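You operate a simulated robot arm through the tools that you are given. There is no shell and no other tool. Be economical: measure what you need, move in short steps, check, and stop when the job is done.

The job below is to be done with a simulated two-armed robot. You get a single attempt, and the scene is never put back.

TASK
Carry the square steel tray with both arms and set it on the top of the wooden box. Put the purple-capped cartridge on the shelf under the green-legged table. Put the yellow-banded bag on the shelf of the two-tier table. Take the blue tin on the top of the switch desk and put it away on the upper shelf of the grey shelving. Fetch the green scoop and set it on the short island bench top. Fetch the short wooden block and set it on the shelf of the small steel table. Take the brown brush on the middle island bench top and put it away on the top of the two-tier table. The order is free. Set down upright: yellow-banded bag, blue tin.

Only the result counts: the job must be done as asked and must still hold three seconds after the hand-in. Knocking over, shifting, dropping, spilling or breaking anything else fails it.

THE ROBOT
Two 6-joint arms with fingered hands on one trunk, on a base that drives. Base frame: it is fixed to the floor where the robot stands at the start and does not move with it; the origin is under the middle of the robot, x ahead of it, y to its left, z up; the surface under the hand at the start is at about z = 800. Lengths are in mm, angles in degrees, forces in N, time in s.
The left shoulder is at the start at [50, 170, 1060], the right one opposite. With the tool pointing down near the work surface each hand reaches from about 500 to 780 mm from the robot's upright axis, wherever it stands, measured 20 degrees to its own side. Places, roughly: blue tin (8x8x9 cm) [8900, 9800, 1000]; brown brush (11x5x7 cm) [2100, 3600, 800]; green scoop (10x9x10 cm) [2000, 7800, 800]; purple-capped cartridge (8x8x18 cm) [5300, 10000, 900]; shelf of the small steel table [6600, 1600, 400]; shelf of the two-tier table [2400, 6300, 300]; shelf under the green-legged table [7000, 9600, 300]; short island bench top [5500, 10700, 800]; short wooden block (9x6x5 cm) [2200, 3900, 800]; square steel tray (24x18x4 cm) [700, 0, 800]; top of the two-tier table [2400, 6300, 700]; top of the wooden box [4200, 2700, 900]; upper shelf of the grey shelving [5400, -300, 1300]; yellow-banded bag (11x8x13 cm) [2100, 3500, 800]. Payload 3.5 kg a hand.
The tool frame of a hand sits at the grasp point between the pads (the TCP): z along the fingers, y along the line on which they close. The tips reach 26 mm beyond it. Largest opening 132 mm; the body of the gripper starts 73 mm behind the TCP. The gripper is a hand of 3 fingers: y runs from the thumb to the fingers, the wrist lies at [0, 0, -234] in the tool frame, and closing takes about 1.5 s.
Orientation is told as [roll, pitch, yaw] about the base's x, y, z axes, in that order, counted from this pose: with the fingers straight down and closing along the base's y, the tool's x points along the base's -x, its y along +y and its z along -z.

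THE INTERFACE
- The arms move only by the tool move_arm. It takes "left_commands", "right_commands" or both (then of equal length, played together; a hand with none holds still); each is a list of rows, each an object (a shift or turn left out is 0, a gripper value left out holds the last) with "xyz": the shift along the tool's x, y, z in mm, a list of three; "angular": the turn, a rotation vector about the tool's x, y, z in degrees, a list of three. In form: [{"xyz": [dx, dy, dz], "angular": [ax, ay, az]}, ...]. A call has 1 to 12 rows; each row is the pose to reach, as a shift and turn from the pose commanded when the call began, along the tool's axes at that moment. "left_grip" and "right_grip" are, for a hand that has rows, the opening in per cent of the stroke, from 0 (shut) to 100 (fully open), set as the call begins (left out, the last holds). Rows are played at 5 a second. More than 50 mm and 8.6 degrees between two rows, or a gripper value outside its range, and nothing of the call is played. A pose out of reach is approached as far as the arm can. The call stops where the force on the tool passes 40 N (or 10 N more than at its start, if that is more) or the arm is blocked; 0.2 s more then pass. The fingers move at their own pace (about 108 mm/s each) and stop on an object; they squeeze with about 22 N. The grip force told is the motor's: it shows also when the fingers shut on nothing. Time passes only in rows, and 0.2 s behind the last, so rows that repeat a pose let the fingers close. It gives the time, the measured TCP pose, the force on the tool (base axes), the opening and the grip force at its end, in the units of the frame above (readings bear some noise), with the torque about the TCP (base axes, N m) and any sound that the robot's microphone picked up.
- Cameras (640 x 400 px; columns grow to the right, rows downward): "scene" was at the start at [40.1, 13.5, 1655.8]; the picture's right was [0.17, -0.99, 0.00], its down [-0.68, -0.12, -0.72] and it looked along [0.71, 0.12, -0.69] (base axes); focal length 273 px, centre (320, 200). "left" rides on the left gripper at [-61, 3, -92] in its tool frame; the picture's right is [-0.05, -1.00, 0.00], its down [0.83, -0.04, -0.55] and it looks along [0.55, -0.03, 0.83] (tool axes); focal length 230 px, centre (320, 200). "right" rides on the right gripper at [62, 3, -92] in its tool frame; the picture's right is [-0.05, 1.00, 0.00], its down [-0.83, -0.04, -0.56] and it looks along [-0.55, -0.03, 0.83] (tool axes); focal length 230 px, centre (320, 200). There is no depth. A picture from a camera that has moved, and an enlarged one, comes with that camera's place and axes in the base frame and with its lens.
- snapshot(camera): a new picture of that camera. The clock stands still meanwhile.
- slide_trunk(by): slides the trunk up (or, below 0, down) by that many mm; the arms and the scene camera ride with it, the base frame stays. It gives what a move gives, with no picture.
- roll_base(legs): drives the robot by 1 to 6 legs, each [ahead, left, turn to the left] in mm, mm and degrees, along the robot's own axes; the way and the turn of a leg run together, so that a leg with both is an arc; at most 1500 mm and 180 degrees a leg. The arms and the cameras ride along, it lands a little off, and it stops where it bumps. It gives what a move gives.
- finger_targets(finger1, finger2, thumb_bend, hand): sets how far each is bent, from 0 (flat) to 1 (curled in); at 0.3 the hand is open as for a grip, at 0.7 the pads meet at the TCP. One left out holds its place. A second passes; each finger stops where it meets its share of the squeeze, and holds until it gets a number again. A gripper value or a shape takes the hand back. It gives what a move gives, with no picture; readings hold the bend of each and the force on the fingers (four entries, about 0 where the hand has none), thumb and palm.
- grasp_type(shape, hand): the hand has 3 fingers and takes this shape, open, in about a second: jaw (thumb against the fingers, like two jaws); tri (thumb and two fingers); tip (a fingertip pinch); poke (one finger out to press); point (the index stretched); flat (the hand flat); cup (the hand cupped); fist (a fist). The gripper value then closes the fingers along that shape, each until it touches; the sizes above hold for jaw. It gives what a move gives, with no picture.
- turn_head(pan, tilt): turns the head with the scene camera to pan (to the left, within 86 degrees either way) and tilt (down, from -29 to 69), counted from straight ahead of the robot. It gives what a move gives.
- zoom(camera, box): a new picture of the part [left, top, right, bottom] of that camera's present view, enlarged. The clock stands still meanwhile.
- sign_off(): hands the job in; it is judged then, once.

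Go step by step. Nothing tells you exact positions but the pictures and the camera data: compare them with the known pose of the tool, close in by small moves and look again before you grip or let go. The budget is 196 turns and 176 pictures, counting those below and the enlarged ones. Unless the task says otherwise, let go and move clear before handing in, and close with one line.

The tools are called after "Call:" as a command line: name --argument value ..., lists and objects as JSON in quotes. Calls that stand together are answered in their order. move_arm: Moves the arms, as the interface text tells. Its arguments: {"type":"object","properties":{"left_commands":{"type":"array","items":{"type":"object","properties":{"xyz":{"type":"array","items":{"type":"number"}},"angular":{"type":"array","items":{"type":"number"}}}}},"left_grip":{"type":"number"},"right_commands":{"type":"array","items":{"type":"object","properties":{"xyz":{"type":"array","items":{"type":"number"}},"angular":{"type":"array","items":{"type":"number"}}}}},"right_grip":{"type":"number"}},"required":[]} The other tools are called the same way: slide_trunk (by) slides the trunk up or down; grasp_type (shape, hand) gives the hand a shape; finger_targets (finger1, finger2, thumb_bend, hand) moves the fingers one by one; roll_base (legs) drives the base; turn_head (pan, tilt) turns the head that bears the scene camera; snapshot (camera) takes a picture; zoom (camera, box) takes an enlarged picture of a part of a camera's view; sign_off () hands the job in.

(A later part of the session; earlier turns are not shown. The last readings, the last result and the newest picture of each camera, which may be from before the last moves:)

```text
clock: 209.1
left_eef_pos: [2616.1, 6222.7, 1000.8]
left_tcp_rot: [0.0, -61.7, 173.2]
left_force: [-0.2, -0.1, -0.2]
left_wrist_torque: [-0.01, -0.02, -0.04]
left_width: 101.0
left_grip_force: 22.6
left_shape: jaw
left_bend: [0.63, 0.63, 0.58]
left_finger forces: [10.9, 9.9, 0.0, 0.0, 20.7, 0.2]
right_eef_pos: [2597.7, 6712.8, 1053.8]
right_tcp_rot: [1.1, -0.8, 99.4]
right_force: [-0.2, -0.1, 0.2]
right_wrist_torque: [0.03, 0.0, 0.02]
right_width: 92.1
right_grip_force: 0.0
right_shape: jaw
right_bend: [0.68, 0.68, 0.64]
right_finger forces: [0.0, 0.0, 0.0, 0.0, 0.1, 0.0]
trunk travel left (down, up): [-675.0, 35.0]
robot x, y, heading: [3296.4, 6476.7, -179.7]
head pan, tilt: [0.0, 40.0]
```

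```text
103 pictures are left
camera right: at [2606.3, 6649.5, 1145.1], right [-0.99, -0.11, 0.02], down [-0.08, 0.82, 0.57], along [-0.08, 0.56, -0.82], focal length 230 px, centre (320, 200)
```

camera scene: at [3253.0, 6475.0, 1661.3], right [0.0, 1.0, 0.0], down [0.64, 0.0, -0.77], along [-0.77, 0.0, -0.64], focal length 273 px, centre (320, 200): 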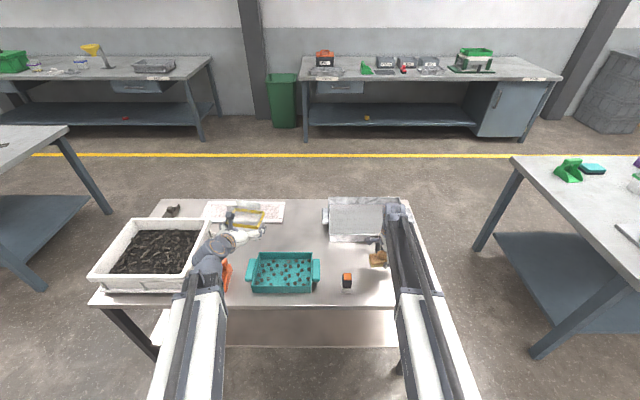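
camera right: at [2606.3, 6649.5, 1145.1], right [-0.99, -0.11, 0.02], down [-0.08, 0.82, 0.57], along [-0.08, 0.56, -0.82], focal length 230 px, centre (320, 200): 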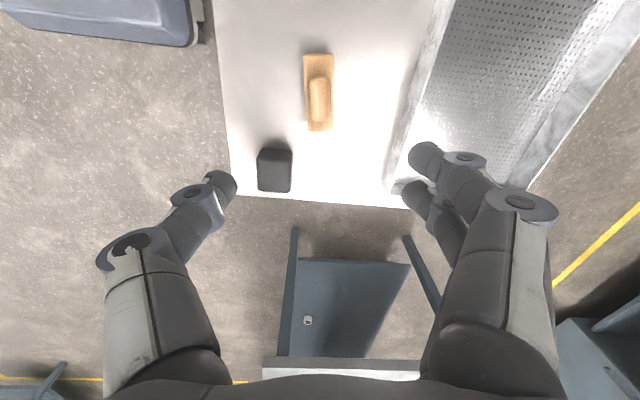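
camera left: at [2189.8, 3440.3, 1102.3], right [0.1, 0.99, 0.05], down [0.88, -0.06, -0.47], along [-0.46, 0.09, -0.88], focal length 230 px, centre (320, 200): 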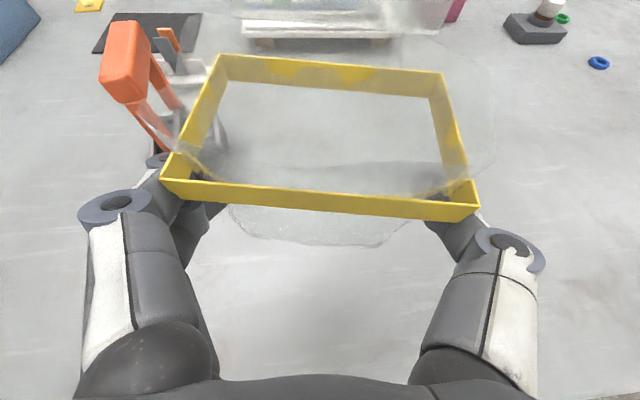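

The brush rests well. Now I back off, swing the right arm aside, and lower the trunk for the bag's shelf.

Call:
roll_base --legs '[[-350, 0, 0]]'

Call:
move_arm --right_commands '[{"xyz": [-14, -37, -6]}, {"xyz": [-27, -75, -11]}, {"xyz": [-41, -112, -16]}, {"xyz": [-54, -149, -22]}, {"xyz": [-68, -186, -27]}, {"xyz": [-81, -224, -33]}, {"xyz": [-95, -261, -38]}, {"xyz": [-108, -298, -44]}, {"xyz": [-122, -335, -49]}, {"xyz": [-135, -373, -55]}, {"xyz": [-149, -405, -60]}]'

Call:
slide_trunk --by -400

Call:
slide_trunk --by -160

Call:
snapshot --camera "scene"

Call:
snapshot --camera "left"

```text
clock: 211.4
left_eef_pos: [2962.1, 6220.3, 1003.1]
left_tcp_rot: [0.0, -61.7, 173.4]
left_force: [0.7, -0.4, -0.3]
left_wrist_torque: [-0.04, 0.03, 0.02]
left_width: 100.7
left_grip_force: 22.0
left_shape: jaw
left_bend: [0.63, 0.63, 0.58]
left_finger forces: [11.0, 9.9, 0.0, 0.0, 20.8, 0.0]
right_eef_pos: [2944.4, 6712.7, 1054.5]
right_tcp_rot: [1.2, -0.7, 99.5]
right_force: [1.4, 0.6, -0.7]
right_wrist_torque: [-0.01, -0.02, 0.02]
right_width: 91.9
right_grip_force: 0.2
right_shape: jaw
right_bend: [0.68, 0.68, 0.64]
right_finger forces: [0.0, 0.0, 0.1, 0.0, 0.0, 0.1]
trunk travel left (down, up): [-675.0, 35.0]
robot x, y, heading: [3643.5, 6477.4, -179.6]
head pan, tilt: [0.0, 40.0]
```

```text
clock: 213.8
left_eef_pos: [2962.8, 6221.4, 1001.1]
left_tcp_rot: [-0.1, -61.7, 173.4]
left_force: [0.2, -0.7, 0.3]
left_wrist_torque: [-0.04, -0.04, 0.0]
left_width: 100.9
left_grip_force: 22.0
left_shape: jaw
left_bend: [0.63, 0.63, 0.58]
left_finger forces: [11.0, 9.9, 0.0, 0.0, 20.7, 0.0]
right_eef_pos: [3314.4, 6933.1, 1110.0]
right_tcp_rot: [1.2, -0.6, 99.4]
right_force: [-0.6, 0.2, -0.6]
right_wrist_torque: [0.01, 0.0, -0.03]
right_width: 92.1
right_grip_force: 0.1
right_shape: jaw
right_bend: [0.68, 0.68, 0.64]
right_finger forces: [0.0, 0.0, 0.0, 0.1, 0.0, 0.1]
right hand out of reach, approached as far as the arm can: row 11
trunk travel left (down, up): [-675.0, 35.0]
robot x, y, heading: [3646.2, 6477.9, -179.4]
head pan, tilt: [0.0, 40.0]
```

```text
clock: 217.6
left_eef_pos: [2961.2, 6221.8, 602.9]
left_tcp_rot: [0.1, -61.6, 173.5]
left_force: [-0.4, 0.3, -0.1]
left_wrist_torque: [0.02, -0.01, 0.02]
left_width: 101.0
left_grip_force: 22.5
left_shape: jaw
left_bend: [0.63, 0.63, 0.58]
left_finger forces: [11.0, 9.9, 0.0, 0.0, 20.8, 0.1]
right_eef_pos: [3314.3, 6932.9, 709.9]
right_tcp_rot: [1.0, -0.7, 99.5]
right_force: [-0.7, 0.1, 0.7]
right_wrist_torque: [-0.03, 0.02, -0.04]
right_width: 92.3
right_grip_force: 0.0
right_shape: jaw
right_bend: [0.68, 0.68, 0.64]
right_finger forces: [0.1, 0.0, 0.1, 0.1, 0.0, 0.0]
trunk travel left (down, up): [-275.0, 435.0]
robot x, y, heading: [3645.0, 6477.0, -179.4]
head pan, tilt: [0.0, 40.0]
```

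```text
clock: 219.4
left_eef_pos: [2963.0, 6221.8, 440.7]
left_tcp_rot: [0.0, -61.6, 173.4]
left_force: [0.0, 0.6, -0.8]
left_wrist_torque: [0.02, -0.01, 0.0]
left_width: 101.1
left_grip_force: 21.6
left_shape: jaw
left_bend: [0.63, 0.63, 0.58]
left_finger forces: [10.9, 9.9, 0.0, 0.0, 20.8, 0.0]
right_eef_pos: [3314.3, 6931.8, 549.9]
right_tcp_rot: [1.1, -0.7, 99.4]
right_force: [-0.3, 0.0, 0.4]
right_wrist_torque: [0.01, -0.01, 0.03]
right_width: 92.2
right_grip_force: 0.1
right_shape: jaw
right_bend: [0.68, 0.68, 0.64]
right_finger forces: [0.0, 0.1, 0.1, 0.0, 0.1, 0.0]
trunk travel left (down, up): [-115.0, 595.0]
robot x, y, heading: [3640.3, 6477.5, -179.9]
head pan, tilt: [0.0, 40.0]
```

```text
102 pictures are left
camera scene: at [3598.9, 6476.7, 1101.4], right [-0.01, 1.0, 0.0], down [0.64, 0.0, -0.77], along [-0.77, 0.0, -0.64], focal length 273 px, centre (320, 200)
```

scene: 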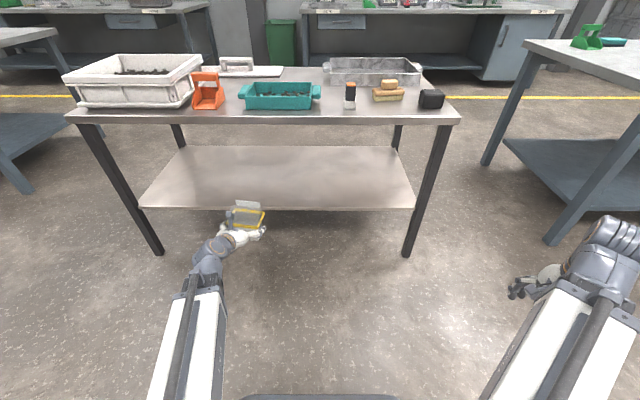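

```text
101 pictures are left
camera left: at [3013.6, 6212.0, 542.2], right [0.09, 0.99, 0.05], down [0.88, -0.06, -0.47], along [-0.46, 0.08, -0.88], focal length 230 px, centre (320, 200)
```

left: 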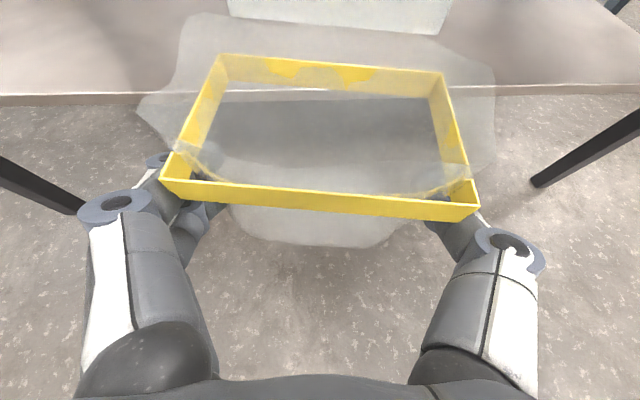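

Shelf front edge at x of about 2745, z of about 340, and empty. I'll roll ahead 280 mm to bring the bag over it.

Call:
roll_base --legs '[[280, 0, 0]]'

Call:
snapshot --camera "left"

Call:
snapshot --camera "scene"

```text
clock: 221.4
left_eef_pos: [2678.6, 6219.0, 441.8]
left_tcp_rot: [0.0, -61.5, 173.4]
left_force: [-1.0, -0.4, -0.7]
left_wrist_torque: [0.01, -0.03, 0.04]
left_width: 101.0
left_grip_force: 22.2
left_shape: jaw
left_bend: [0.63, 0.63, 0.58]
left_finger forces: [11.0, 9.8, 0.0, 0.0, 20.8, 0.0]
right_eef_pos: [3030.6, 6931.1, 548.3]
right_tcp_rot: [1.1, -0.7, 99.5]
right_force: [-0.3, -0.5, -0.3]
right_wrist_torque: [0.0, -0.01, 0.01]
right_width: 92.1
right_grip_force: 0.2
right_shape: jaw
right_bend: [0.68, 0.68, 0.64]
right_finger forces: [0.1, 0.1, 0.0, 0.0, 0.0, 0.0]
trunk travel left (down, up): [-115.0, 595.0]
robot x, y, heading: [3360.1, 6472.6, -179.7]
head pan, tilt: [0.0, 40.0]
```

```text
100 pictures are left
camera left: at [2730.7, 6210.1, 542.2], right [0.09, 0.99, 0.05], down [0.88, -0.06, -0.47], along [-0.46, 0.08, -0.88], focal length 230 px, centre (320, 200)
```

left: 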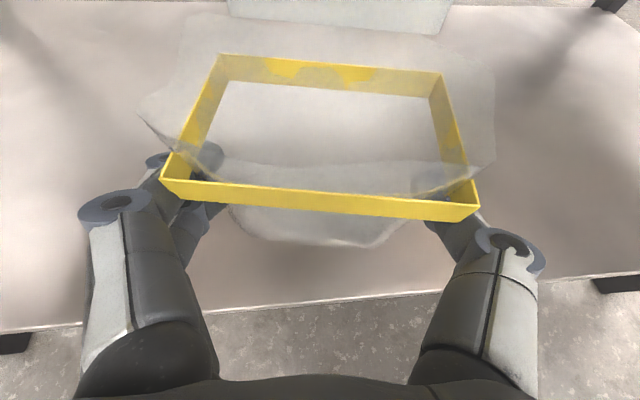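

```text
99 pictures are left
camera scene: at [3316.0, 6474.9, 1101.3], right [-0.01, 1.0, 0.0], down [0.64, 0.0, -0.77], along [-0.77, 0.0, -0.64], focal length 273 px, centre (320, 200)
```

scene: 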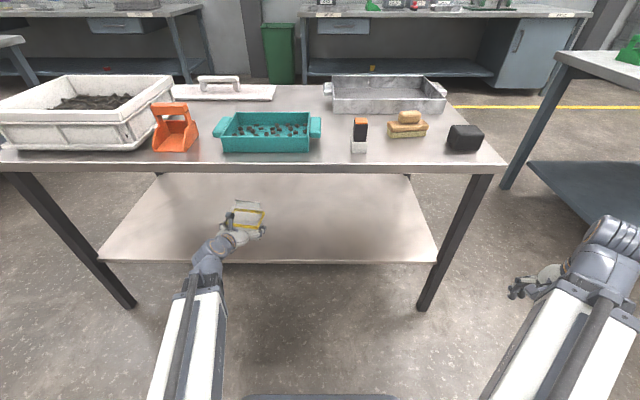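

The bag is over the shelf; I'll move 30 mm deeper and lower to contact.

Call:
move_arm --left_commands '[{"xyz": [-7, 0, 13]}, {"xyz": [-14, 0, 26]}, {"xyz": [-3, 0, 32]}, {"xyz": [8, 0, 38]}, {"xyz": [17.7, 0, 43.1]}, {"xyz": [21.2, 0, 45]}, {"xyz": [23.8, 0, 46.4]}, {"xyz": [26.5, 0, 47.9]}, {"xyz": [29.1, 0, 49.3]}, {"xyz": [31.8, 0, 50.7]}, {"xyz": [34.4, 0, 52.1]}, {"xyz": [37, 0, 53.6]}]'

Call:
snapshot --camera "left"

```text
clock: 224.0
left_eef_pos: [2650.4, 6223.5, 383.4]
left_tcp_rot: [0.0, -61.5, 173.3]
left_force: [0.8, 0.1, -0.7]
left_wrist_torque: [0.02, -0.02, 0.02]
left_width: 100.9
left_grip_force: 21.8
left_shape: jaw
left_bend: [0.63, 0.63, 0.58]
left_finger forces: [10.9, 9.9, 0.0, 0.0, 20.8, 0.0]
right_eef_pos: [3031.0, 6931.0, 549.9]
right_tcp_rot: [1.1, -0.7, 99.4]
right_force: [0.4, 0.1, 0.3]
right_wrist_torque: [0.0, 0.01, 0.0]
right_width: 92.3
right_grip_force: 0.0
right_shape: jaw
right_bend: [0.68, 0.68, 0.64]
right_finger forces: [0.1, 0.0, 0.0, 0.0, 0.0, 0.1]
trunk travel left (down, up): [-115.0, 595.0]
robot x, y, heading: [3367.3, 6478.1, -179.7]
head pan, tilt: [0.0, 40.0]
```

```text
98 pictures are left
camera left: at [2701.2, 6214.1, 484.1], right [0.09, 0.99, 0.05], down [0.88, -0.06, -0.47], along [-0.46, 0.08, -0.88], focal length 230 px, centre (320, 200)
```

left: 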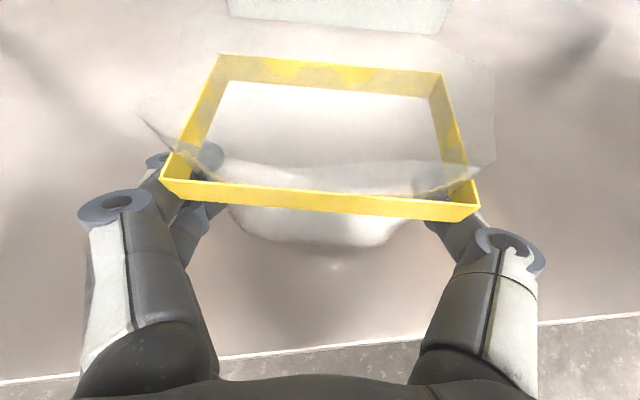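

No contact yet; continuing down in 3 mm steps.

Call:
move_arm --left_commands '[{"xyz": [2.6, 0, 1.4]}, {"xyz": [5.3, 0, 2.9]}, {"xyz": [7.9, 0, 4.3]}, {"xyz": [10.6, 0, 5.7]}, {"xyz": [13.2, 0, 7.1]}, {"xyz": [15.8, 0, 8.6]}, {"xyz": [18.5, 0, 10]}, {"xyz": [21.1, 0, 11.4]}, {"xyz": [23.8, 0, 12.8]}, {"xyz": [26.4, 0, 14.3]}, {"xyz": [29, 0, 15.7]}, {"xyz": [31.7, 0, 17.1]}]'

Call:
snapshot --camera "left"

```text
clock: 226.6
left_eef_pos: [2651.2, 6222.5, 349.5]
left_tcp_rot: [0.1, -61.8, 173.2]
left_force: [0.9, 2.6, 24.1]
left_wrist_torque: [0.12, 0.31, -0.06]
left_width: 99.1
left_grip_force: 22.1
left_shape: jaw
left_bend: [0.65, 0.65, 0.59]
left_finger forces: [8.9, 8.8, 0.1, 0.1, 20.3, 0.1]
right_eef_pos: [3030.8, 6931.0, 548.7]
right_tcp_rot: [1.2, -0.7, 99.5]
right_force: [-0.5, -0.9, 0.3]
right_wrist_torque: [-0.01, 0.01, 0.0]
right_width: 92.0
right_grip_force: 0.1
right_shape: jaw
right_bend: [0.68, 0.68, 0.64]
right_finger forces: [0.0, 0.0, 0.1, 0.1, 0.1, 0.0]
trunk travel left (down, up): [-115.0, 595.0]
robot x, y, heading: [3358.3, 6477.4, -179.7]
head pan, tilt: [0.0, 40.0]
```

```text
97 pictures are left
camera left: at [2702.1, 6213.2, 449.1], right [0.09, 0.99, 0.05], down [0.88, -0.06, -0.47], along [-0.46, 0.08, -0.88], focal length 230 px, centre (320, 200)
```

left: 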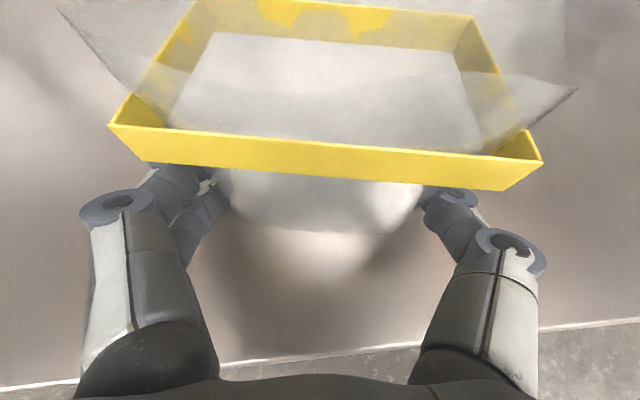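

The bag has settled on the shelf (it slid a little in the grip, still upright). I'll open fully and check.

Call:
move_arm --left_commands '[{"xyz": [0, 0, 0]}, {"xyz": [0, 0, 0]}, {"xyz": [0, 0, 0]}, {"xyz": [0, 0, 0]}, {"xyz": [0, 0, 0]}]' --left_grip 100

Call:
snapshot --camera "left"

```text
clock: 227.8
left_eef_pos: [2650.6, 6221.7, 348.2]
left_tcp_rot: [-0.1, -61.7, 173.5]
left_force: [1.1, 0.3, -0.8]
left_wrist_torque: [-0.03, -0.01, 0.0]
left_width: 131.8
left_grip_force: 0.0
left_shape: jaw
left_bend: [0.3, 0.3, 0.3]
left_finger forces: [0.1, 0.1, 0.0, 0.0, 0.0, 0.0]
right_eef_pos: [3030.2, 6930.9, 549.5]
right_tcp_rot: [1.1, -0.8, 99.5]
right_force: [-0.4, -0.4, 0.1]
right_wrist_torque: [0.0, -0.01, -0.01]
right_width: 92.3
right_grip_force: 0.2
right_shape: jaw
right_bend: [0.68, 0.68, 0.64]
right_finger forces: [0.1, 0.0, 0.1, 0.1, 0.1, 0.0]
trunk travel left (down, up): [-115.0, 595.0]
robot x, y, heading: [3366.2, 6474.0, -179.8]
head pan, tilt: [0.0, 40.0]
```

```text
96 pictures are left
camera left: at [2701.6, 6212.6, 447.3], right [0.09, 0.99, 0.05], down [0.88, -0.06, -0.47], along [-0.46, 0.08, -0.88], focal length 230 px, centre (320, 200)
```

left: 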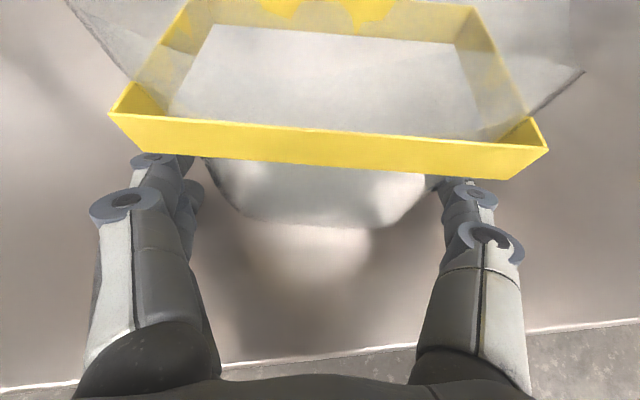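

Released and standing. Rolling straight back.

Call:
roll_base --legs '[[-120, 0, 0], [-280, 0, 0]]'

Call:
zoom --camera "scene" --box '[60, 50, 480, 280]'

Call:
slide_trunk --by 400

Call:
slide_trunk --by 160

```text
clock: 230.6
left_eef_pos: [3046.9, 6228.5, 347.1]
left_tcp_rot: [-0.1, -61.6, 173.3]
left_force: [0.1, -0.2, -1.4]
left_wrist_torque: [0.01, 0.02, 0.01]
left_width: 131.6
left_grip_force: 0.1
left_shape: jaw
left_bend: [0.3, 0.3, 0.3]
left_finger forces: [0.1, 0.1, 0.1, 0.0, 0.0, 0.1]
right_eef_pos: [3428.9, 6932.3, 550.3]
right_tcp_rot: [1.2, -0.8, 99.2]
right_force: [0.2, 0.1, 0.1]
right_wrist_torque: [0.01, 0.0, -0.01]
right_width: 92.3
right_grip_force: 0.1
right_shape: jaw
right_bend: [0.68, 0.68, 0.64]
right_finger forces: [0.0, 0.0, 0.0, 0.1, 0.0, 0.0]
trunk travel left (down, up): [-115.0, 595.0]
robot x, y, heading: [3757.9, 6477.3, -179.9]
head pan, tilt: [0.0, 40.0]
```

```text
1.52 times, centred on (270, 165) of scene
camera zoom: at [3712.1, 6477.0, 1101.3], right [0.0, 1.0, 0.0], down [0.64, 0.0, -0.77], along [-0.77, 0.0, -0.64], focal length 416 px, centre (396, 253)
```

zoom: 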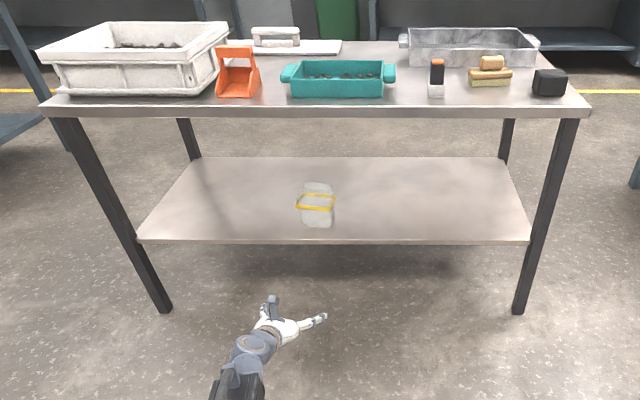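

```text
clock: 234.4
left_eef_pos: [3045.6, 6227.4, 748.0]
left_tcp_rot: [-0.1, -61.6, 173.1]
left_force: [-0.8, 0.2, 0.2]
left_wrist_torque: [0.0, -0.03, -0.02]
left_width: 131.9
left_grip_force: 0.0
left_shape: jaw
left_bend: [0.3, 0.3, 0.3]
left_finger forces: [0.0, 0.1, 0.0, 0.0, 0.0, 0.0]
right_eef_pos: [3429.1, 6934.4, 949.6]
right_tcp_rot: [1.1, -0.6, 99.4]
right_force: [-0.7, 0.3, -0.5]
right_wrist_torque: [0.01, -0.02, -0.02]
right_width: 92.4
right_grip_force: 0.0
right_shape: jaw
right_bend: [0.68, 0.68, 0.64]
right_finger forces: [0.0, 0.0, 0.0, 0.0, 0.0, 0.0]
trunk travel left (down, up): [-515.0, 195.0]
robot x, y, heading: [3755.3, 6476.8, -180.0]
head pan, tilt: [0.0, 40.0]
```

```text
clock: 236.3
left_eef_pos: [3044.2, 6227.9, 907.0]
left_tcp_rot: [0.0, -61.6, 173.2]
left_force: [-0.3, 1.4, 0.6]
left_wrist_torque: [-0.02, -0.01, 0.02]
left_width: 132.2
left_grip_force: 0.0
left_shape: jaw
left_bend: [0.3, 0.3, 0.3]
left_finger forces: [0.0, 0.0, 0.1, 0.0, 0.0, 0.0]
right_eef_pos: [3428.9, 6933.5, 1110.8]
right_tcp_rot: [1.2, -0.7, 99.3]
right_force: [0.6, -0.2, -0.1]
right_wrist_torque: [-0.01, 0.01, -0.02]
right_width: 92.4
right_grip_force: 0.0
right_shape: jaw
right_bend: [0.68, 0.68, 0.64]
right_finger forces: [0.1, 0.0, 0.0, 0.0, 0.0, 0.0]
trunk travel left (down, up): [-675.0, 35.0]
robot x, y, heading: [3760.0, 6475.9, -180.1]
head pan, tilt: [0.0, 40.0]
```

Brush and bag are both in place. Next the green scoop: I'll go through the gap south of this table to the aisle on the −x side and turn to face +x.

Call:
roll_base --legs '[[400, 1336, 0], [1080, 0, 0], [1080, 0, 0], [0, -1160, 0], [0, 0, 180]]'

Call:
turn_head --pan 45 --tilt 30

Call:
snapshot --camera "scene"

```text
clock: 266.3
left_eef_pos: [1872.7, 6576.5, 906.5]
left_tcp_rot: [0.0, -61.6, -5.5]
left_force: [-0.1, 0.6, -0.2]
left_wrist_torque: [-0.02, 0.0, 0.0]
left_width: 132.0
left_grip_force: 0.1
left_shape: jaw
left_bend: [0.3, 0.3, 0.3]
left_finger forces: [0.1, 0.1, 0.0, 0.1, 0.0, 0.0]
right_eef_pos: [1506.7, 5861.2, 1110.1]
right_tcp_rot: [1.1, -0.6, -79.4]
right_force: [0.3, 0.0, 0.3]
right_wrist_torque: [0.0, 0.0, 0.0]
right_width: 92.2
right_grip_force: 0.1
right_shape: jaw
right_bend: [0.68, 0.68, 0.64]
right_finger forces: [0.0, 0.0, 0.1, 0.0, 0.0, 0.1]
trunk travel left (down, up): [-675.0, 35.0]
robot x, y, heading: [1164.9, 6312.4, 1.5]
head pan, tilt: [0.0, 40.0]
```

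```text
clock: 267.4
left_eef_pos: [1872.8, 6576.2, 908.3]
left_tcp_rot: [-0.1, -61.6, -5.5]
left_force: [0.1, 0.6, 0.0]
left_wrist_torque: [-0.01, 0.03, -0.01]
left_width: 132.1
left_grip_force: 0.1
left_shape: jaw
left_bend: [0.3, 0.3, 0.3]
left_finger forces: [0.1, 0.1, 0.0, 0.0, 0.0, 0.0]
right_eef_pos: [1506.6, 5861.1, 1109.6]
right_tcp_rot: [1.1, -0.7, -79.5]
right_force: [0.3, -0.2, -0.4]
right_wrist_torque: [0.01, -0.01, -0.02]
right_width: 92.2
right_grip_force: 0.1
right_shape: jaw
right_bend: [0.68, 0.68, 0.64]
right_finger forces: [0.0, 0.0, 0.0, 0.0, 0.0, 0.0]
trunk travel left (down, up): [-675.0, 35.0]
robot x, y, heading: [1168.2, 6313.1, 1.3]
head pan, tilt: [45.0, 30.0]
```

```text
94 pictures are left
camera scene: at [1187.9, 6374.4, 1676.6], right [0.72, -0.69, 0.0], down [-0.34, -0.36, -0.87], along [0.6, 0.63, -0.5], focal length 273 px, centre (320, 200)
```

scene: 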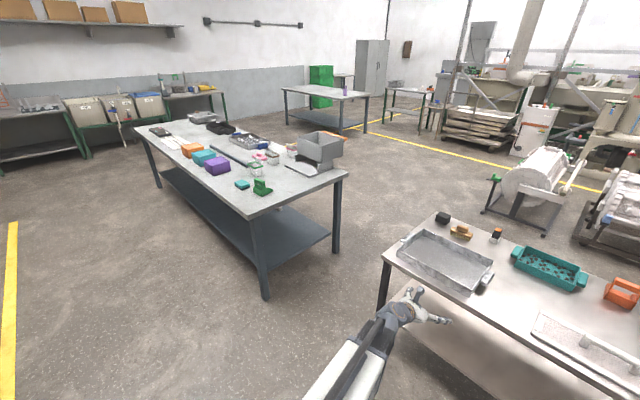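

The green scoop is near (2050, 7854), about 240 mm in from the bench's −x edge. I'll raise the left hand, bring the right hand forward, and drive up.

Call:
move_arm --left_commands '[{"xyz": [-12, 0, -6.5]}, {"xyz": [-25, 0, -13]}, {"xyz": [-38, 0, -20]}, {"xyz": [-52, 0, -28]}, {"xyz": [-66, 0, -36]}, {"xyz": [-79, 0, -43]}, {"xyz": [-92, 0, -50]}, {"xyz": [-106, 0, -57]}, {"xyz": [-119, 0, -64]}, {"xyz": [-132, 0, -71]}, {"xyz": [-145, 0, -78]}]' --right_commands '[{"xyz": [19, 35, 0]}, {"xyz": [38, 71, 0]}, {"xyz": [56, 106, 0]}, {"xyz": [75, 141, 0]}, {"xyz": [94, 177, 0]}, {"xyz": [113, 212, 0]}, {"xyz": [132, 248, 0]}, {"xyz": [151, 283, 0]}, {"xyz": [169, 318, 0]}, {"xyz": [188, 354, 0]}, {"xyz": [207, 389, 0]}]'

Call:
roll_base --legs '[[0, 870, -1.3], [0, 860, 0], [200, 0, 0]]'

Call:
turn_head --pan 0 --tilt 45

Call:
snapshot --camera "scene"

Call:
snapshot --camera "right"

```text
clock: 269.8
left_eef_pos: [1873.0, 6577.0, 1071.0]
left_tcp_rot: [-0.1, -61.5, -5.5]
left_force: [0.7, -0.8, 0.2]
left_wrist_torque: [0.01, 0.01, 0.04]
left_width: 131.8
left_grip_force: 0.0
left_shape: jaw
left_bend: [0.3, 0.3, 0.3]
left_finger forces: [0.0, 0.0, 0.1, 0.0, 0.0, 0.0]
right_eef_pos: [1849.8, 6139.2, 1116.2]
right_tcp_rot: [1.1, -0.6, -79.4]
right_force: [0.3, 1.3, 0.6]
right_wrist_torque: [-0.02, -0.01, -0.01]
right_width: 92.4
right_grip_force: 0.1
right_shape: jaw
right_bend: [0.68, 0.68, 0.64]
right_finger forces: [0.0, 0.0, 0.1, 0.1, 0.0, 0.1]
trunk travel left (down, up): [-675.0, 35.0]
robot x, y, heading: [1164.2, 6308.5, 1.6]
head pan, tilt: [45.0, 30.0]
```

```text
clock: 279.8
left_eef_pos: [2083.9, 8300.5, 1070.6]
left_tcp_rot: [0.0, -61.5, -7.3]
left_force: [0.6, 1.2, 0.6]
left_wrist_torque: [-0.01, -0.01, 0.01]
left_width: 131.8
left_grip_force: 0.1
left_shape: jaw
left_bend: [0.3, 0.3, 0.3]
left_finger forces: [0.0, 0.0, 0.0, 0.0, 0.1, 0.0]
right_eef_pos: [2045.5, 7864.5, 1114.1]
right_tcp_rot: [1.0, -0.7, -81.2]
right_force: [0.4, 0.1, -0.7]
right_wrist_torque: [-0.02, 0.05, 0.01]
right_width: 92.3
right_grip_force: 0.1
right_shape: jaw
right_bend: [0.68, 0.68, 0.64]
right_finger forces: [0.0, 0.1, 0.1, 0.0, 0.1, 0.0]
trunk travel left (down, up): [-675.0, 35.0]
robot x, y, heading: [1374.6, 8054.3, -0.5]
head pan, tilt: [45.0, 30.0]
```

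```text
clock: 280.9
left_eef_pos: [2082.9, 8300.6, 1070.3]
left_tcp_rot: [-0.1, -61.6, -7.3]
left_force: [-0.2, 0.0, -0.1]
left_wrist_torque: [-0.01, -0.02, -0.03]
left_width: 131.9
left_grip_force: 0.1
left_shape: jaw
left_bend: [0.3, 0.3, 0.3]
left_finger forces: [0.1, 0.0, 0.0, 0.0, 0.0, 0.0]
right_eef_pos: [2046.1, 7863.1, 1115.2]
right_tcp_rot: [1.1, -0.7, -81.2]
right_force: [-0.2, -0.9, -0.3]
right_wrist_torque: [-0.02, -0.01, -0.01]
right_width: 92.1
right_grip_force: 0.0
right_shape: jaw
right_bend: [0.68, 0.68, 0.64]
right_finger forces: [0.0, 0.1, 0.0, 0.1, 0.0, 0.0]
trunk travel left (down, up): [-675.0, 35.0]
robot x, y, heading: [1367.9, 8056.5, -0.4]
head pan, tilt: [0.0, 45.0]
```

```text
93 pictures are left
camera scene: at [1409.0, 8054.6, 1654.1], right [0.0, -1.0, 0.0], down [-0.71, 0.0, -0.71], along [0.71, 0.0, -0.71], focal length 273 px, centre (320, 200)
```

scene: 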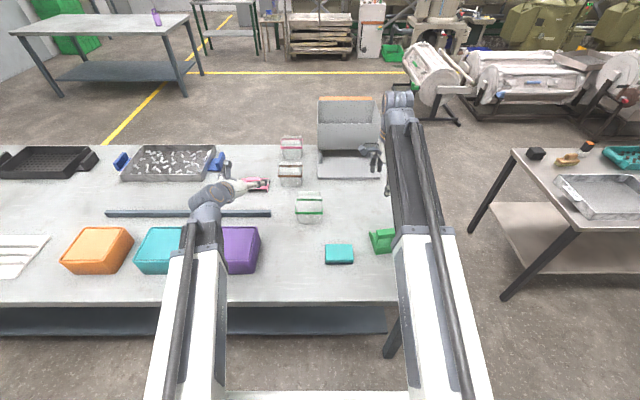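

```text
92 pictures are left
camera right: at [2037.1, 7923.7, 1207.0], right [0.99, 0.1, 0.02], down [0.07, -0.82, 0.56], along [0.07, -0.56, -0.83], focal length 230 px, centre (320, 200)
```

right: 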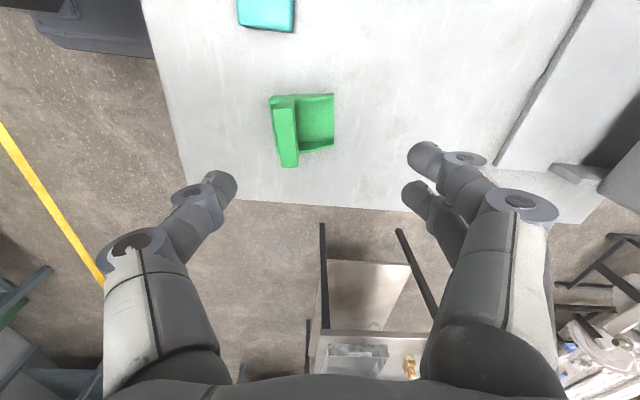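

The scoop shows clearly. Zooming to see its handle.

Call:
zoom --camera "right" --box '[240, 70, 370, 190]'

Call:
zoom --camera "scene" --box '[310, 190, 420, 280]'

```text
3.33 times, centred on (305, 130) of right
camera zoom: at [2037.1, 7923.7, 1207.0], right [0.99, 0.1, 0.02], down [0.07, -0.82, 0.56], along [0.07, -0.56, -0.83], focal length 767 px, centre (370, 433)
```

zoom: 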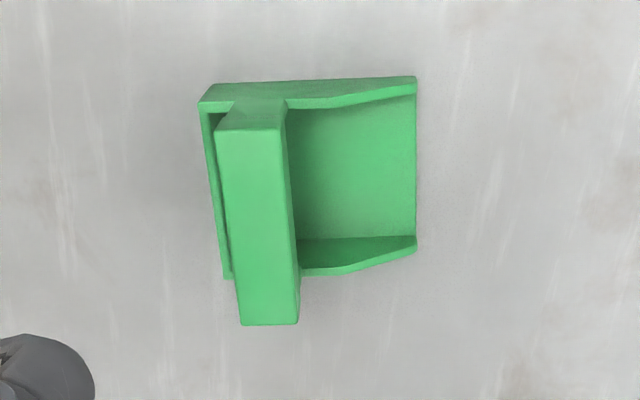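

```text
4.44 times, centred on (365, 235) of scene
camera zoom: at [1409.0, 8054.6, 1654.1], right [0.0, -1.0, 0.0], down [-0.71, 0.0, -0.71], along [0.71, 0.0, -0.71], focal length 1214 px, centre (120, 44)
```

zoom: 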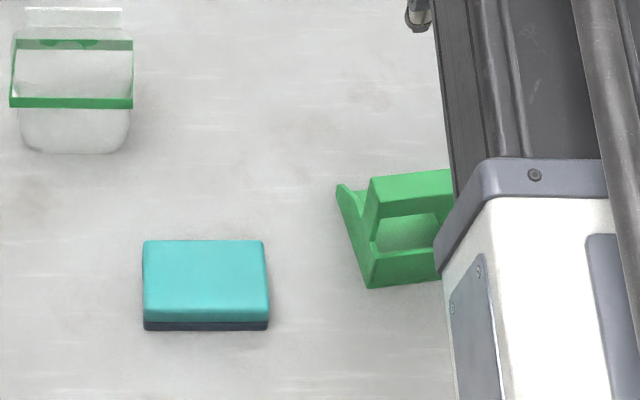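

The scoop's handle bar runs along y near (2008, 7808), top at about z = 897. I'll line up the right hand across it.

Call:
move_arm --right_commands '[{"xyz": [-24, -23, 20], "angular": [0, 0, 3.2]}, {"xyz": [-48, -46, 50], "angular": [0, 0, 3.2]}, {"xyz": [-48, -46, 95], "angular": [0, 0, 3.2]}, {"xyz": [-48, -46, 140], "angular": [0, 0, 3.2]}, {"xyz": [-48, -46, 140], "angular": [0, 0, 3.2]}]'

Call:
snapshot --camera "right"

```text
clock: 282.1
left_eef_pos: [2083.4, 8299.6, 1071.4]
left_tcp_rot: [0.0, -61.6, -7.4]
left_force: [-0.5, -0.4, -0.3]
left_wrist_torque: [-0.01, 0.0, -0.01]
left_width: 132.1
left_grip_force: 0.1
left_shape: jaw
left_bend: [0.3, 0.3, 0.3]
left_finger forces: [0.0, 0.0, 0.0, 0.0, 0.1, 0.0]
right_eef_pos: [2009.0, 7807.9, 977.9]
right_tcp_rot: [1.1, -0.6, -84.4]
right_force: [-0.1, 0.7, 0.3]
right_wrist_torque: [-0.01, -0.01, 0.04]
right_width: 92.2
right_grip_force: 0.1
right_shape: jaw
right_bend: [0.68, 0.68, 0.64]
right_finger forces: [0.0, 0.0, 0.0, 0.0, 0.0, 0.1]
trunk travel left (down, up): [-675.0, 35.0]
robot x, y, heading: [1365.8, 8055.5, -0.5]
head pan, tilt: [0.0, 45.0]
```

```text
89 pictures are left
camera right: at [2004.2, 7869.0, 1068.8], right [1.0, 0.05, 0.02], down [0.03, -0.83, 0.56], along [0.04, -0.56, -0.83], focal length 230 px, centre (320, 200)
```

right: 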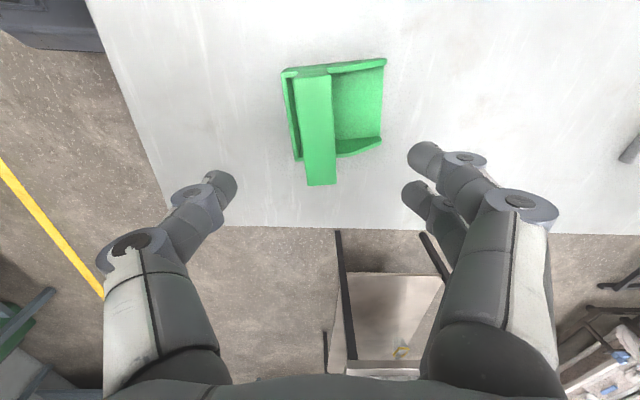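

Aligned over the bar. Descend to grip height and close.

Call:
move_arm --right_commands '[{"xyz": [0, 0, 35]}, {"xyz": [0, 0, 70]}, {"xyz": [0, 0, 92]}, {"xyz": [0, 0, 92]}]'

Call:
move_arm --right_commands '[{"xyz": [0, 0, 0]}, {"xyz": [0, 0, 0]}, {"xyz": [0, 0, 0]}, {"xyz": [0, 0, 0]}, {"xyz": [0, 0, 0]}, {"xyz": [0, 0, 0]}, {"xyz": [0, 0, 0]}, {"xyz": [0, 0, 0]}]' --right_grip 0

Call:
snapshot --camera "right"

```text
clock: 283.1
left_eef_pos: [2082.7, 8300.6, 1071.7]
left_tcp_rot: [0.0, -61.6, -7.3]
left_force: [-0.1, 0.4, 0.1]
left_wrist_torque: [0.03, 0.0, -0.01]
left_width: 132.1
left_grip_force: 0.0
left_shape: jaw
left_bend: [0.3, 0.3, 0.3]
left_finger forces: [0.1, 0.1, 0.0, 0.0, 0.1, 0.1]
right_eef_pos: [2013.3, 7808.1, 882.3]
right_tcp_rot: [1.1, -0.6, -84.4]
right_force: [0.3, 0.0, -0.5]
right_wrist_torque: [-0.02, 0.0, 0.02]
right_width: 92.3
right_grip_force: 0.1
right_shape: jaw
right_bend: [0.68, 0.68, 0.64]
right_finger forces: [0.0, 0.1, 0.0, 0.0, 0.1, 0.0]
trunk travel left (down, up): [-675.0, 35.0]
robot x, y, heading: [1369.8, 8053.5, -0.1]
head pan, tilt: [0.0, 45.0]
```

```text
clock: 284.9
left_eef_pos: [2083.4, 8300.6, 1070.2]
left_tcp_rot: [0.0, -61.6, -7.4]
left_force: [0.7, 0.4, -0.1]
left_wrist_torque: [0.05, 0.03, 0.01]
left_width: 132.0
left_grip_force: 0.0
left_shape: jaw
left_bend: [0.3, 0.3, 0.3]
left_finger forces: [0.0, 0.0, 0.0, 0.0, 0.0, 0.0]
right_eef_pos: [2012.4, 7807.4, 882.5]
right_tcp_rot: [1.2, -0.5, -84.4]
right_force: [0.0, -0.4, -1.1]
right_wrist_torque: [0.02, 0.01, -0.03]
right_width: 2.0
right_grip_force: 22.2
right_shape: jaw
right_bend: [0.72, 0.72, 0.74]
right_finger forces: [6.2, 5.8, 0.1, 0.0, 15.5, 0.0]
trunk travel left (down, up): [-675.0, 35.0]
robot x, y, heading: [1370.5, 8054.2, -0.4]
head pan, tilt: [0.0, 45.0]
```

```text
88 pictures are left
camera right: at [2007.4, 7868.0, 973.9], right [1.0, 0.05, 0.02], down [0.03, -0.83, 0.56], along [0.04, -0.56, -0.83], focal length 230 px, centre (320, 200)
```

right: 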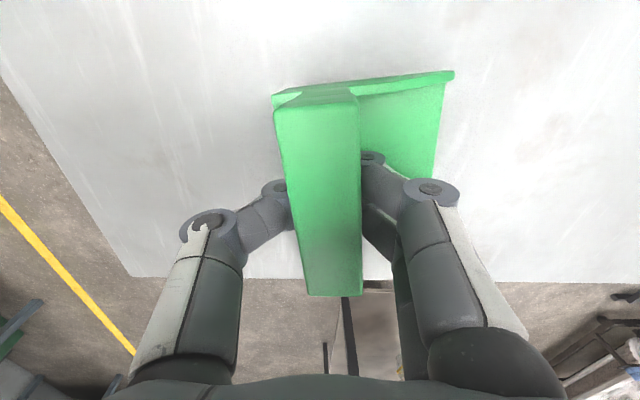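

The fingers met below the bar. I'll reopen, rise 12 mm and close on the bar itself.

Call:
move_arm --right_commands '[{"xyz": [0, 0, 0]}, {"xyz": [0, 0, 0]}, {"xyz": [0, 0, 0]}, {"xyz": [0, 0, 0]}, {"xyz": [0, 0, -12]}, {"xyz": [0, 0, -12]}]' --right_grip 60

Call:
move_arm --right_commands '[{"xyz": [0, 0, 0]}, {"xyz": [0, 0, 0]}, {"xyz": [0, 0, 0]}, {"xyz": [0, 0, 0]}, {"xyz": [0, 0, 0]}, {"xyz": [0, 0, 0]}, {"xyz": [0, 0, 0]}, {"xyz": [0, 0, 0]}]' --right_grip 0

Call:
snapshot --camera "right"

```text
clock: 286.3
left_eef_pos: [2083.6, 8300.0, 1070.1]
left_tcp_rot: [0.0, -61.6, -7.3]
left_force: [0.2, -0.1, 0.7]
left_wrist_torque: [-0.05, 0.0, -0.01]
left_width: 131.8
left_grip_force: 0.1
left_shape: jaw
left_bend: [0.3, 0.3, 0.3]
left_finger forces: [0.0, 0.1, 0.0, 0.0, 0.0, 0.0]
right_eef_pos: [2013.2, 7806.1, 894.4]
right_tcp_rot: [1.1, -0.6, -84.4]
right_force: [0.4, 0.4, 0.1]
right_wrist_torque: [-0.03, 0.01, 0.0]
right_width: 78.9
right_grip_force: 0.0
right_shape: jaw
right_bend: [0.71, 0.71, 0.71]
right_finger forces: [0.1, 0.1, 0.1, 0.0, 0.1, 0.0]
trunk travel left (down, up): [-675.0, 35.0]
robot x, y, heading: [1367.6, 8056.1, -0.6]
head pan, tilt: [0.0, 45.0]
```

```text
clock: 288.1
left_eef_pos: [2082.8, 8299.6, 1070.3]
left_tcp_rot: [0.1, -61.6, -7.3]
left_force: [-0.4, 0.1, 0.3]
left_wrist_torque: [-0.02, -0.01, -0.04]
left_width: 131.8
left_grip_force: 0.1
left_shape: jaw
left_bend: [0.3, 0.3, 0.3]
left_finger forces: [0.0, 0.0, 0.0, 0.0, 0.1, 0.1]
right_eef_pos: [2014.2, 7806.7, 894.2]
right_tcp_rot: [1.0, -0.6, -84.2]
right_force: [0.6, 0.4, 0.0]
right_wrist_torque: [-0.05, 0.02, -0.03]
right_width: 20.7
right_grip_force: 21.5
right_shape: jaw
right_bend: [0.73, 0.73, 0.7]
right_finger forces: [10.0, 9.8, 0.0, 0.1, 19.8, 0.0]
trunk travel left (down, up): [-675.0, 35.0]
robot x, y, heading: [1369.3, 8053.9, -0.3]
head pan, tilt: [0.0, 45.0]
```

```text
87 pictures are left
camera right: at [2007.5, 7867.9, 985.9], right [1.0, 0.05, 0.02], down [0.03, -0.83, 0.56], along [0.04, -0.56, -0.83], focal length 230 px, centre (320, 200)
```

right: 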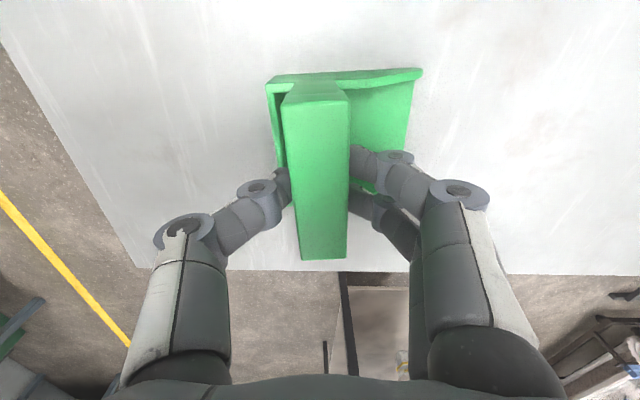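

Good grip on the bar. Lifting the scoop.

Call:
move_arm --right_commands '[{"xyz": [0, 0, -15]}, {"xyz": [0, 0, -45]}, {"xyz": [0, 0, -80]}, {"xyz": [0, 0, -120]}, {"xyz": [0, 0, -160]}, {"xyz": [0, 0, -190]}, {"xyz": [0, 0, -190]}]'

Call:
roll_base --legs '[[-300, 0, 0]]'

Call:
turn_head --pan 60 --tilt 15

Call:
snapshot --camera "scene"

Call:
snapshot --camera "right"

```text
clock: 289.7
left_eef_pos: [2083.5, 8299.5, 1070.1]
left_tcp_rot: [0.1, -61.7, -7.4]
left_force: [0.0, 0.0, -0.4]
left_wrist_torque: [-0.02, 0.01, -0.01]
left_width: 131.8
left_grip_force: 0.1
left_shape: jaw
left_bend: [0.3, 0.3, 0.3]
left_finger forces: [0.0, 0.0, 0.0, 0.0, 0.0, 0.1]
right_eef_pos: [2008.5, 7809.2, 1087.4]
right_tcp_rot: [1.1, -0.7, -84.4]
right_force: [-0.1, -0.1, -1.8]
right_wrist_torque: [0.01, -0.02, -0.01]
right_width: 20.6
right_grip_force: 22.2
right_shape: jaw
right_bend: [0.73, 0.73, 0.7]
right_finger forces: [10.0, 9.8, 0.0, 0.0, 19.8, 0.0]
trunk travel left (down, up): [-675.0, 35.0]
robot x, y, heading: [1366.4, 8057.5, -0.2]
head pan, tilt: [0.0, 45.0]
```

```text
clock: 291.8
left_eef_pos: [1779.1, 8304.1, 1071.1]
left_tcp_rot: [0.0, -61.7, -7.1]
left_force: [0.2, 0.3, 0.2]
left_wrist_torque: [0.02, -0.01, 0.02]
left_width: 131.8
left_grip_force: 0.2
left_shape: jaw
left_bend: [0.3, 0.3, 0.3]
left_finger forces: [0.0, 0.1, 0.1, 0.0, 0.1, 0.1]
right_eef_pos: [1707.0, 7813.1, 1088.1]
right_tcp_rot: [1.1, -0.6, -84.1]
right_force: [-0.5, 0.7, -1.3]
right_wrist_torque: [0.0, -0.03, 0.05]
right_width: 20.6
right_grip_force: 22.1
right_shape: jaw
right_bend: [0.73, 0.73, 0.7]
right_finger forces: [9.8, 9.8, 0.1, 0.1, 19.7, 0.1]
trunk travel left (down, up): [-675.0, 35.0]
robot x, y, heading: [1065.5, 8054.8, -0.2]
head pan, tilt: [0.0, 45.0]
```

```text
clock: 293.1
left_eef_pos: [1781.0, 8304.1, 1071.0]
left_tcp_rot: [0.0, -61.5, -7.0]
left_force: [-0.1, -0.6, 0.1]
left_wrist_torque: [-0.03, 0.01, 0.01]
left_width: 132.0
left_grip_force: 0.0
left_shape: jaw
left_bend: [0.3, 0.3, 0.3]
left_finger forces: [0.1, 0.0, 0.0, 0.0, 0.0, 0.1]
right_eef_pos: [1706.5, 7812.5, 1085.1]
right_tcp_rot: [1.1, -0.6, -84.1]
right_force: [-0.1, 0.0, -0.6]
right_wrist_torque: [0.0, -0.02, -0.02]
right_width: 20.7
right_grip_force: 22.2
right_shape: jaw
right_bend: [0.73, 0.73, 0.7]
right_finger forces: [10.0, 9.8, 0.0, 0.0, 19.6, 0.0]
trunk travel left (down, up): [-675.0, 35.0]
robot x, y, heading: [1066.1, 8056.0, -0.0]
head pan, tilt: [60.0, 15.0]
```

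```text
86 pictures are left
camera scene: at [1072.3, 8136.7, 1700.8], right [0.86, -0.5, 0.0], down [-0.13, -0.22, -0.97], along [0.48, 0.84, -0.26], focal length 273 px, centre (320, 200)
```

scene: 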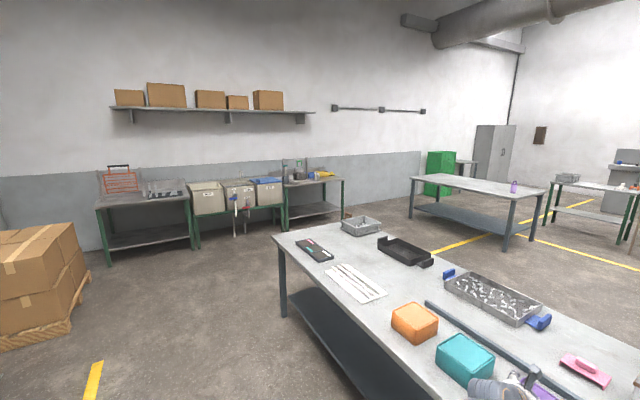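

```text
85 pictures are left
camera right: at [1701.5, 7874.2, 1178.0], right [1.0, 0.05, 0.02], down [0.03, -0.83, 0.56], along [0.05, -0.56, -0.83], focal length 230 px, centre (320, 200)
```

right: 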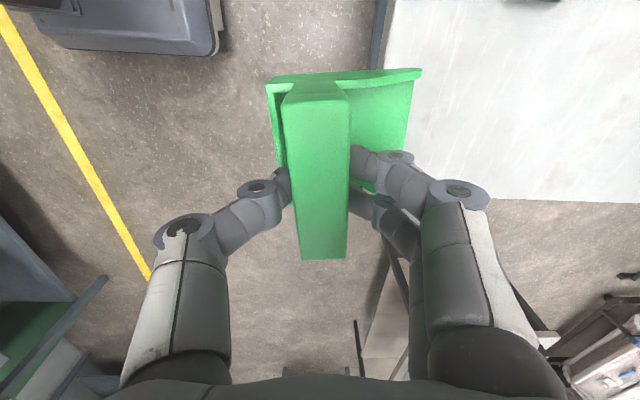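

The scoop is secure. The short island bench (with the purple-capped cartridge on it) lies ahead at x of about 5300–5950, y 9950–11400. I'll drive round the end of this bench toward it.

Call:
roll_base --legs '[[0, 1500, 0], [0, 1500, 0], [1500, 0, 0], [1400, 0, 0]]'

Call:
turn_head --pan -15 --tilt 25

Call:
snapshot --camera "scene"

```text
clock: 321.1
left_eef_pos: [4667.3, 11260.5, 1070.1]
left_tcp_rot: [0.0, -61.7, -8.7]
left_force: [-0.1, 0.6, 0.6]
left_wrist_torque: [0.0, 0.01, 0.0]
left_width: 131.7
left_grip_force: 0.0
left_shape: jaw
left_bend: [0.3, 0.3, 0.3]
left_finger forces: [0.0, 0.0, 0.0, 0.0, 0.0, 0.0]
right_eef_pos: [4581.8, 10771.2, 1086.7]
right_tcp_rot: [1.2, -0.6, -85.7]
right_force: [-0.7, -0.3, -1.3]
right_wrist_torque: [0.01, 0.01, -0.02]
right_width: 20.3
right_grip_force: 22.1
right_shape: jaw
right_bend: [0.73, 0.73, 0.7]
right_finger forces: [9.9, 9.8, 0.1, 0.0, 19.7, 0.0]
trunk travel left (down, up): [-675.0, 35.0]
robot x, y, heading: [3949.9, 11032.5, -1.7]
head pan, tilt: [60.0, 15.0]
```

```text
clock: 322.6
left_eef_pos: [4667.1, 11258.8, 1071.1]
left_tcp_rot: [0.0, -61.6, -8.7]
left_force: [0.2, 0.2, 0.9]
left_wrist_torque: [0.02, -0.02, 0.02]
left_width: 132.1
left_grip_force: 0.2
left_shape: jaw
left_bend: [0.3, 0.3, 0.3]
left_finger forces: [0.0, 0.1, 0.0, 0.0, 0.0, 0.0]
right_eef_pos: [4581.5, 10770.8, 1086.6]
right_tcp_rot: [1.1, -0.6, -85.6]
right_force: [0.0, 0.3, -1.1]
right_wrist_torque: [0.01, 0.0, -0.01]
right_width: 20.8
right_grip_force: 21.8
right_shape: jaw
right_bend: [0.73, 0.73, 0.7]
right_finger forces: [9.9, 9.7, 0.0, 0.1, 19.8, 0.1]
trunk travel left (down, up): [-675.0, 35.0]
robot x, y, heading: [3948.4, 11032.1, -1.6]
head pan, tilt: [-15.0, 25.0]
```

```text
84 pictures are left
camera scene: at [3994.3, 11004.9, 1684.6], right [-0.29, -0.96, 0.0], down [-0.41, 0.12, -0.91], along [0.87, -0.26, -0.42], focal length 273 px, centre (320, 200)
```

scene: 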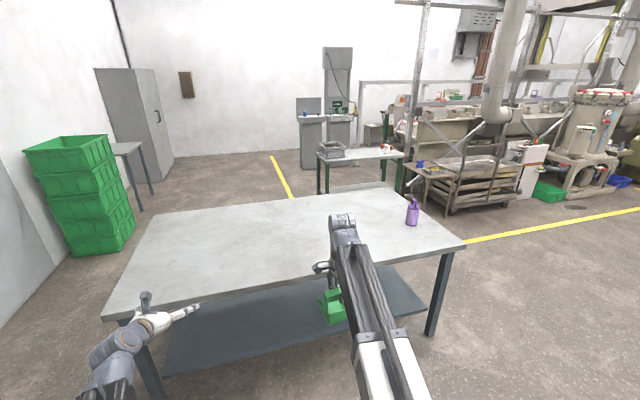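

The bench top is empty apart from the cartridge near (5275, 10005). I'll roll ahead 600 and set the scoop down near (5180, 10750).

Call:
roll_base --legs '[[600, 0, 1.6]]'

Call:
move_arm --right_commands '[{"xyz": [0, 0, 40]}, {"xyz": [0, 0, 80]}, {"xyz": [0, 0, 120]}, {"xyz": [0, 0, 155]}, {"xyz": [0, 0, 155]}]'

Call:
snapshot --camera "right"

```text
clock: 325.9
left_eef_pos: [5249.5, 11267.4, 1072.0]
left_tcp_rot: [-0.1, -61.7, -7.3]
left_force: [1.2, -0.5, -0.2]
left_wrist_torque: [0.01, -0.01, 0.01]
left_width: 131.9
left_grip_force: 0.0
left_shape: jaw
left_bend: [0.3, 0.3, 0.3]
left_finger forces: [0.0, 0.0, 0.0, 0.0, 0.0, 0.0]
right_eef_pos: [5175.9, 10776.9, 1086.5]
right_tcp_rot: [1.1, -0.6, -84.1]
right_force: [-0.1, 0.0, -0.5]
right_wrist_torque: [-0.01, 0.04, -0.01]
right_width: 20.7
right_grip_force: 21.8
right_shape: jaw
right_bend: [0.73, 0.73, 0.7]
right_finger forces: [9.9, 9.8, 0.1, 0.1, 19.7, 0.0]
trunk travel left (down, up): [-675.0, 35.0]
robot x, y, heading: [4533.7, 11017.9, -0.2]
head pan, tilt: [-15.0, 25.0]
```

```text
clock: 327.1
left_eef_pos: [5249.7, 11269.0, 1071.3]
left_tcp_rot: [0.0, -61.6, -7.2]
left_force: [0.4, -0.5, 0.5]
left_wrist_torque: [0.02, -0.01, -0.02]
left_width: 131.9
left_grip_force: 0.1
left_shape: jaw
left_bend: [0.3, 0.3, 0.3]
left_finger forces: [0.0, 0.0, 0.0, 0.0, 0.1, 0.1]
right_eef_pos: [5178.1, 10775.9, 931.9]
right_tcp_rot: [1.1, -0.6, -84.1]
right_force: [-0.3, 0.0, -1.3]
right_wrist_torque: [0.01, -0.02, 0.02]
right_width: 20.9
right_grip_force: 22.2
right_shape: jaw
right_bend: [0.73, 0.73, 0.7]
right_finger forces: [9.8, 9.8, 0.0, 0.1, 19.7, 0.0]
trunk travel left (down, up): [-675.0, 35.0]
robot x, y, heading: [4534.1, 11022.6, -0.4]
head pan, tilt: [-15.0, 25.0]
```

```text
83 pictures are left
camera right: at [5171.6, 10837.1, 1024.4], right [1.0, 0.05, 0.02], down [0.03, -0.83, 0.56], along [0.04, -0.56, -0.83], focal length 230 px, centre (320, 200)
```

right: 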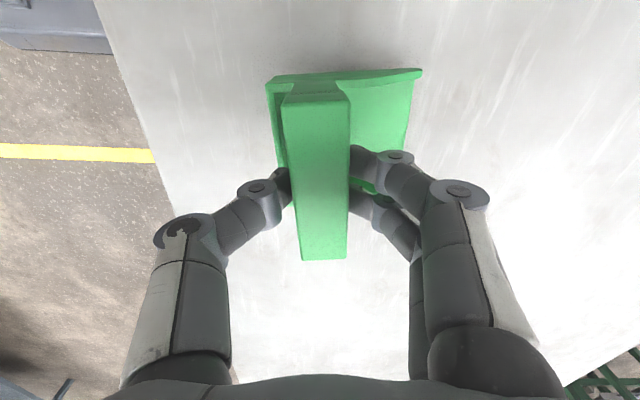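

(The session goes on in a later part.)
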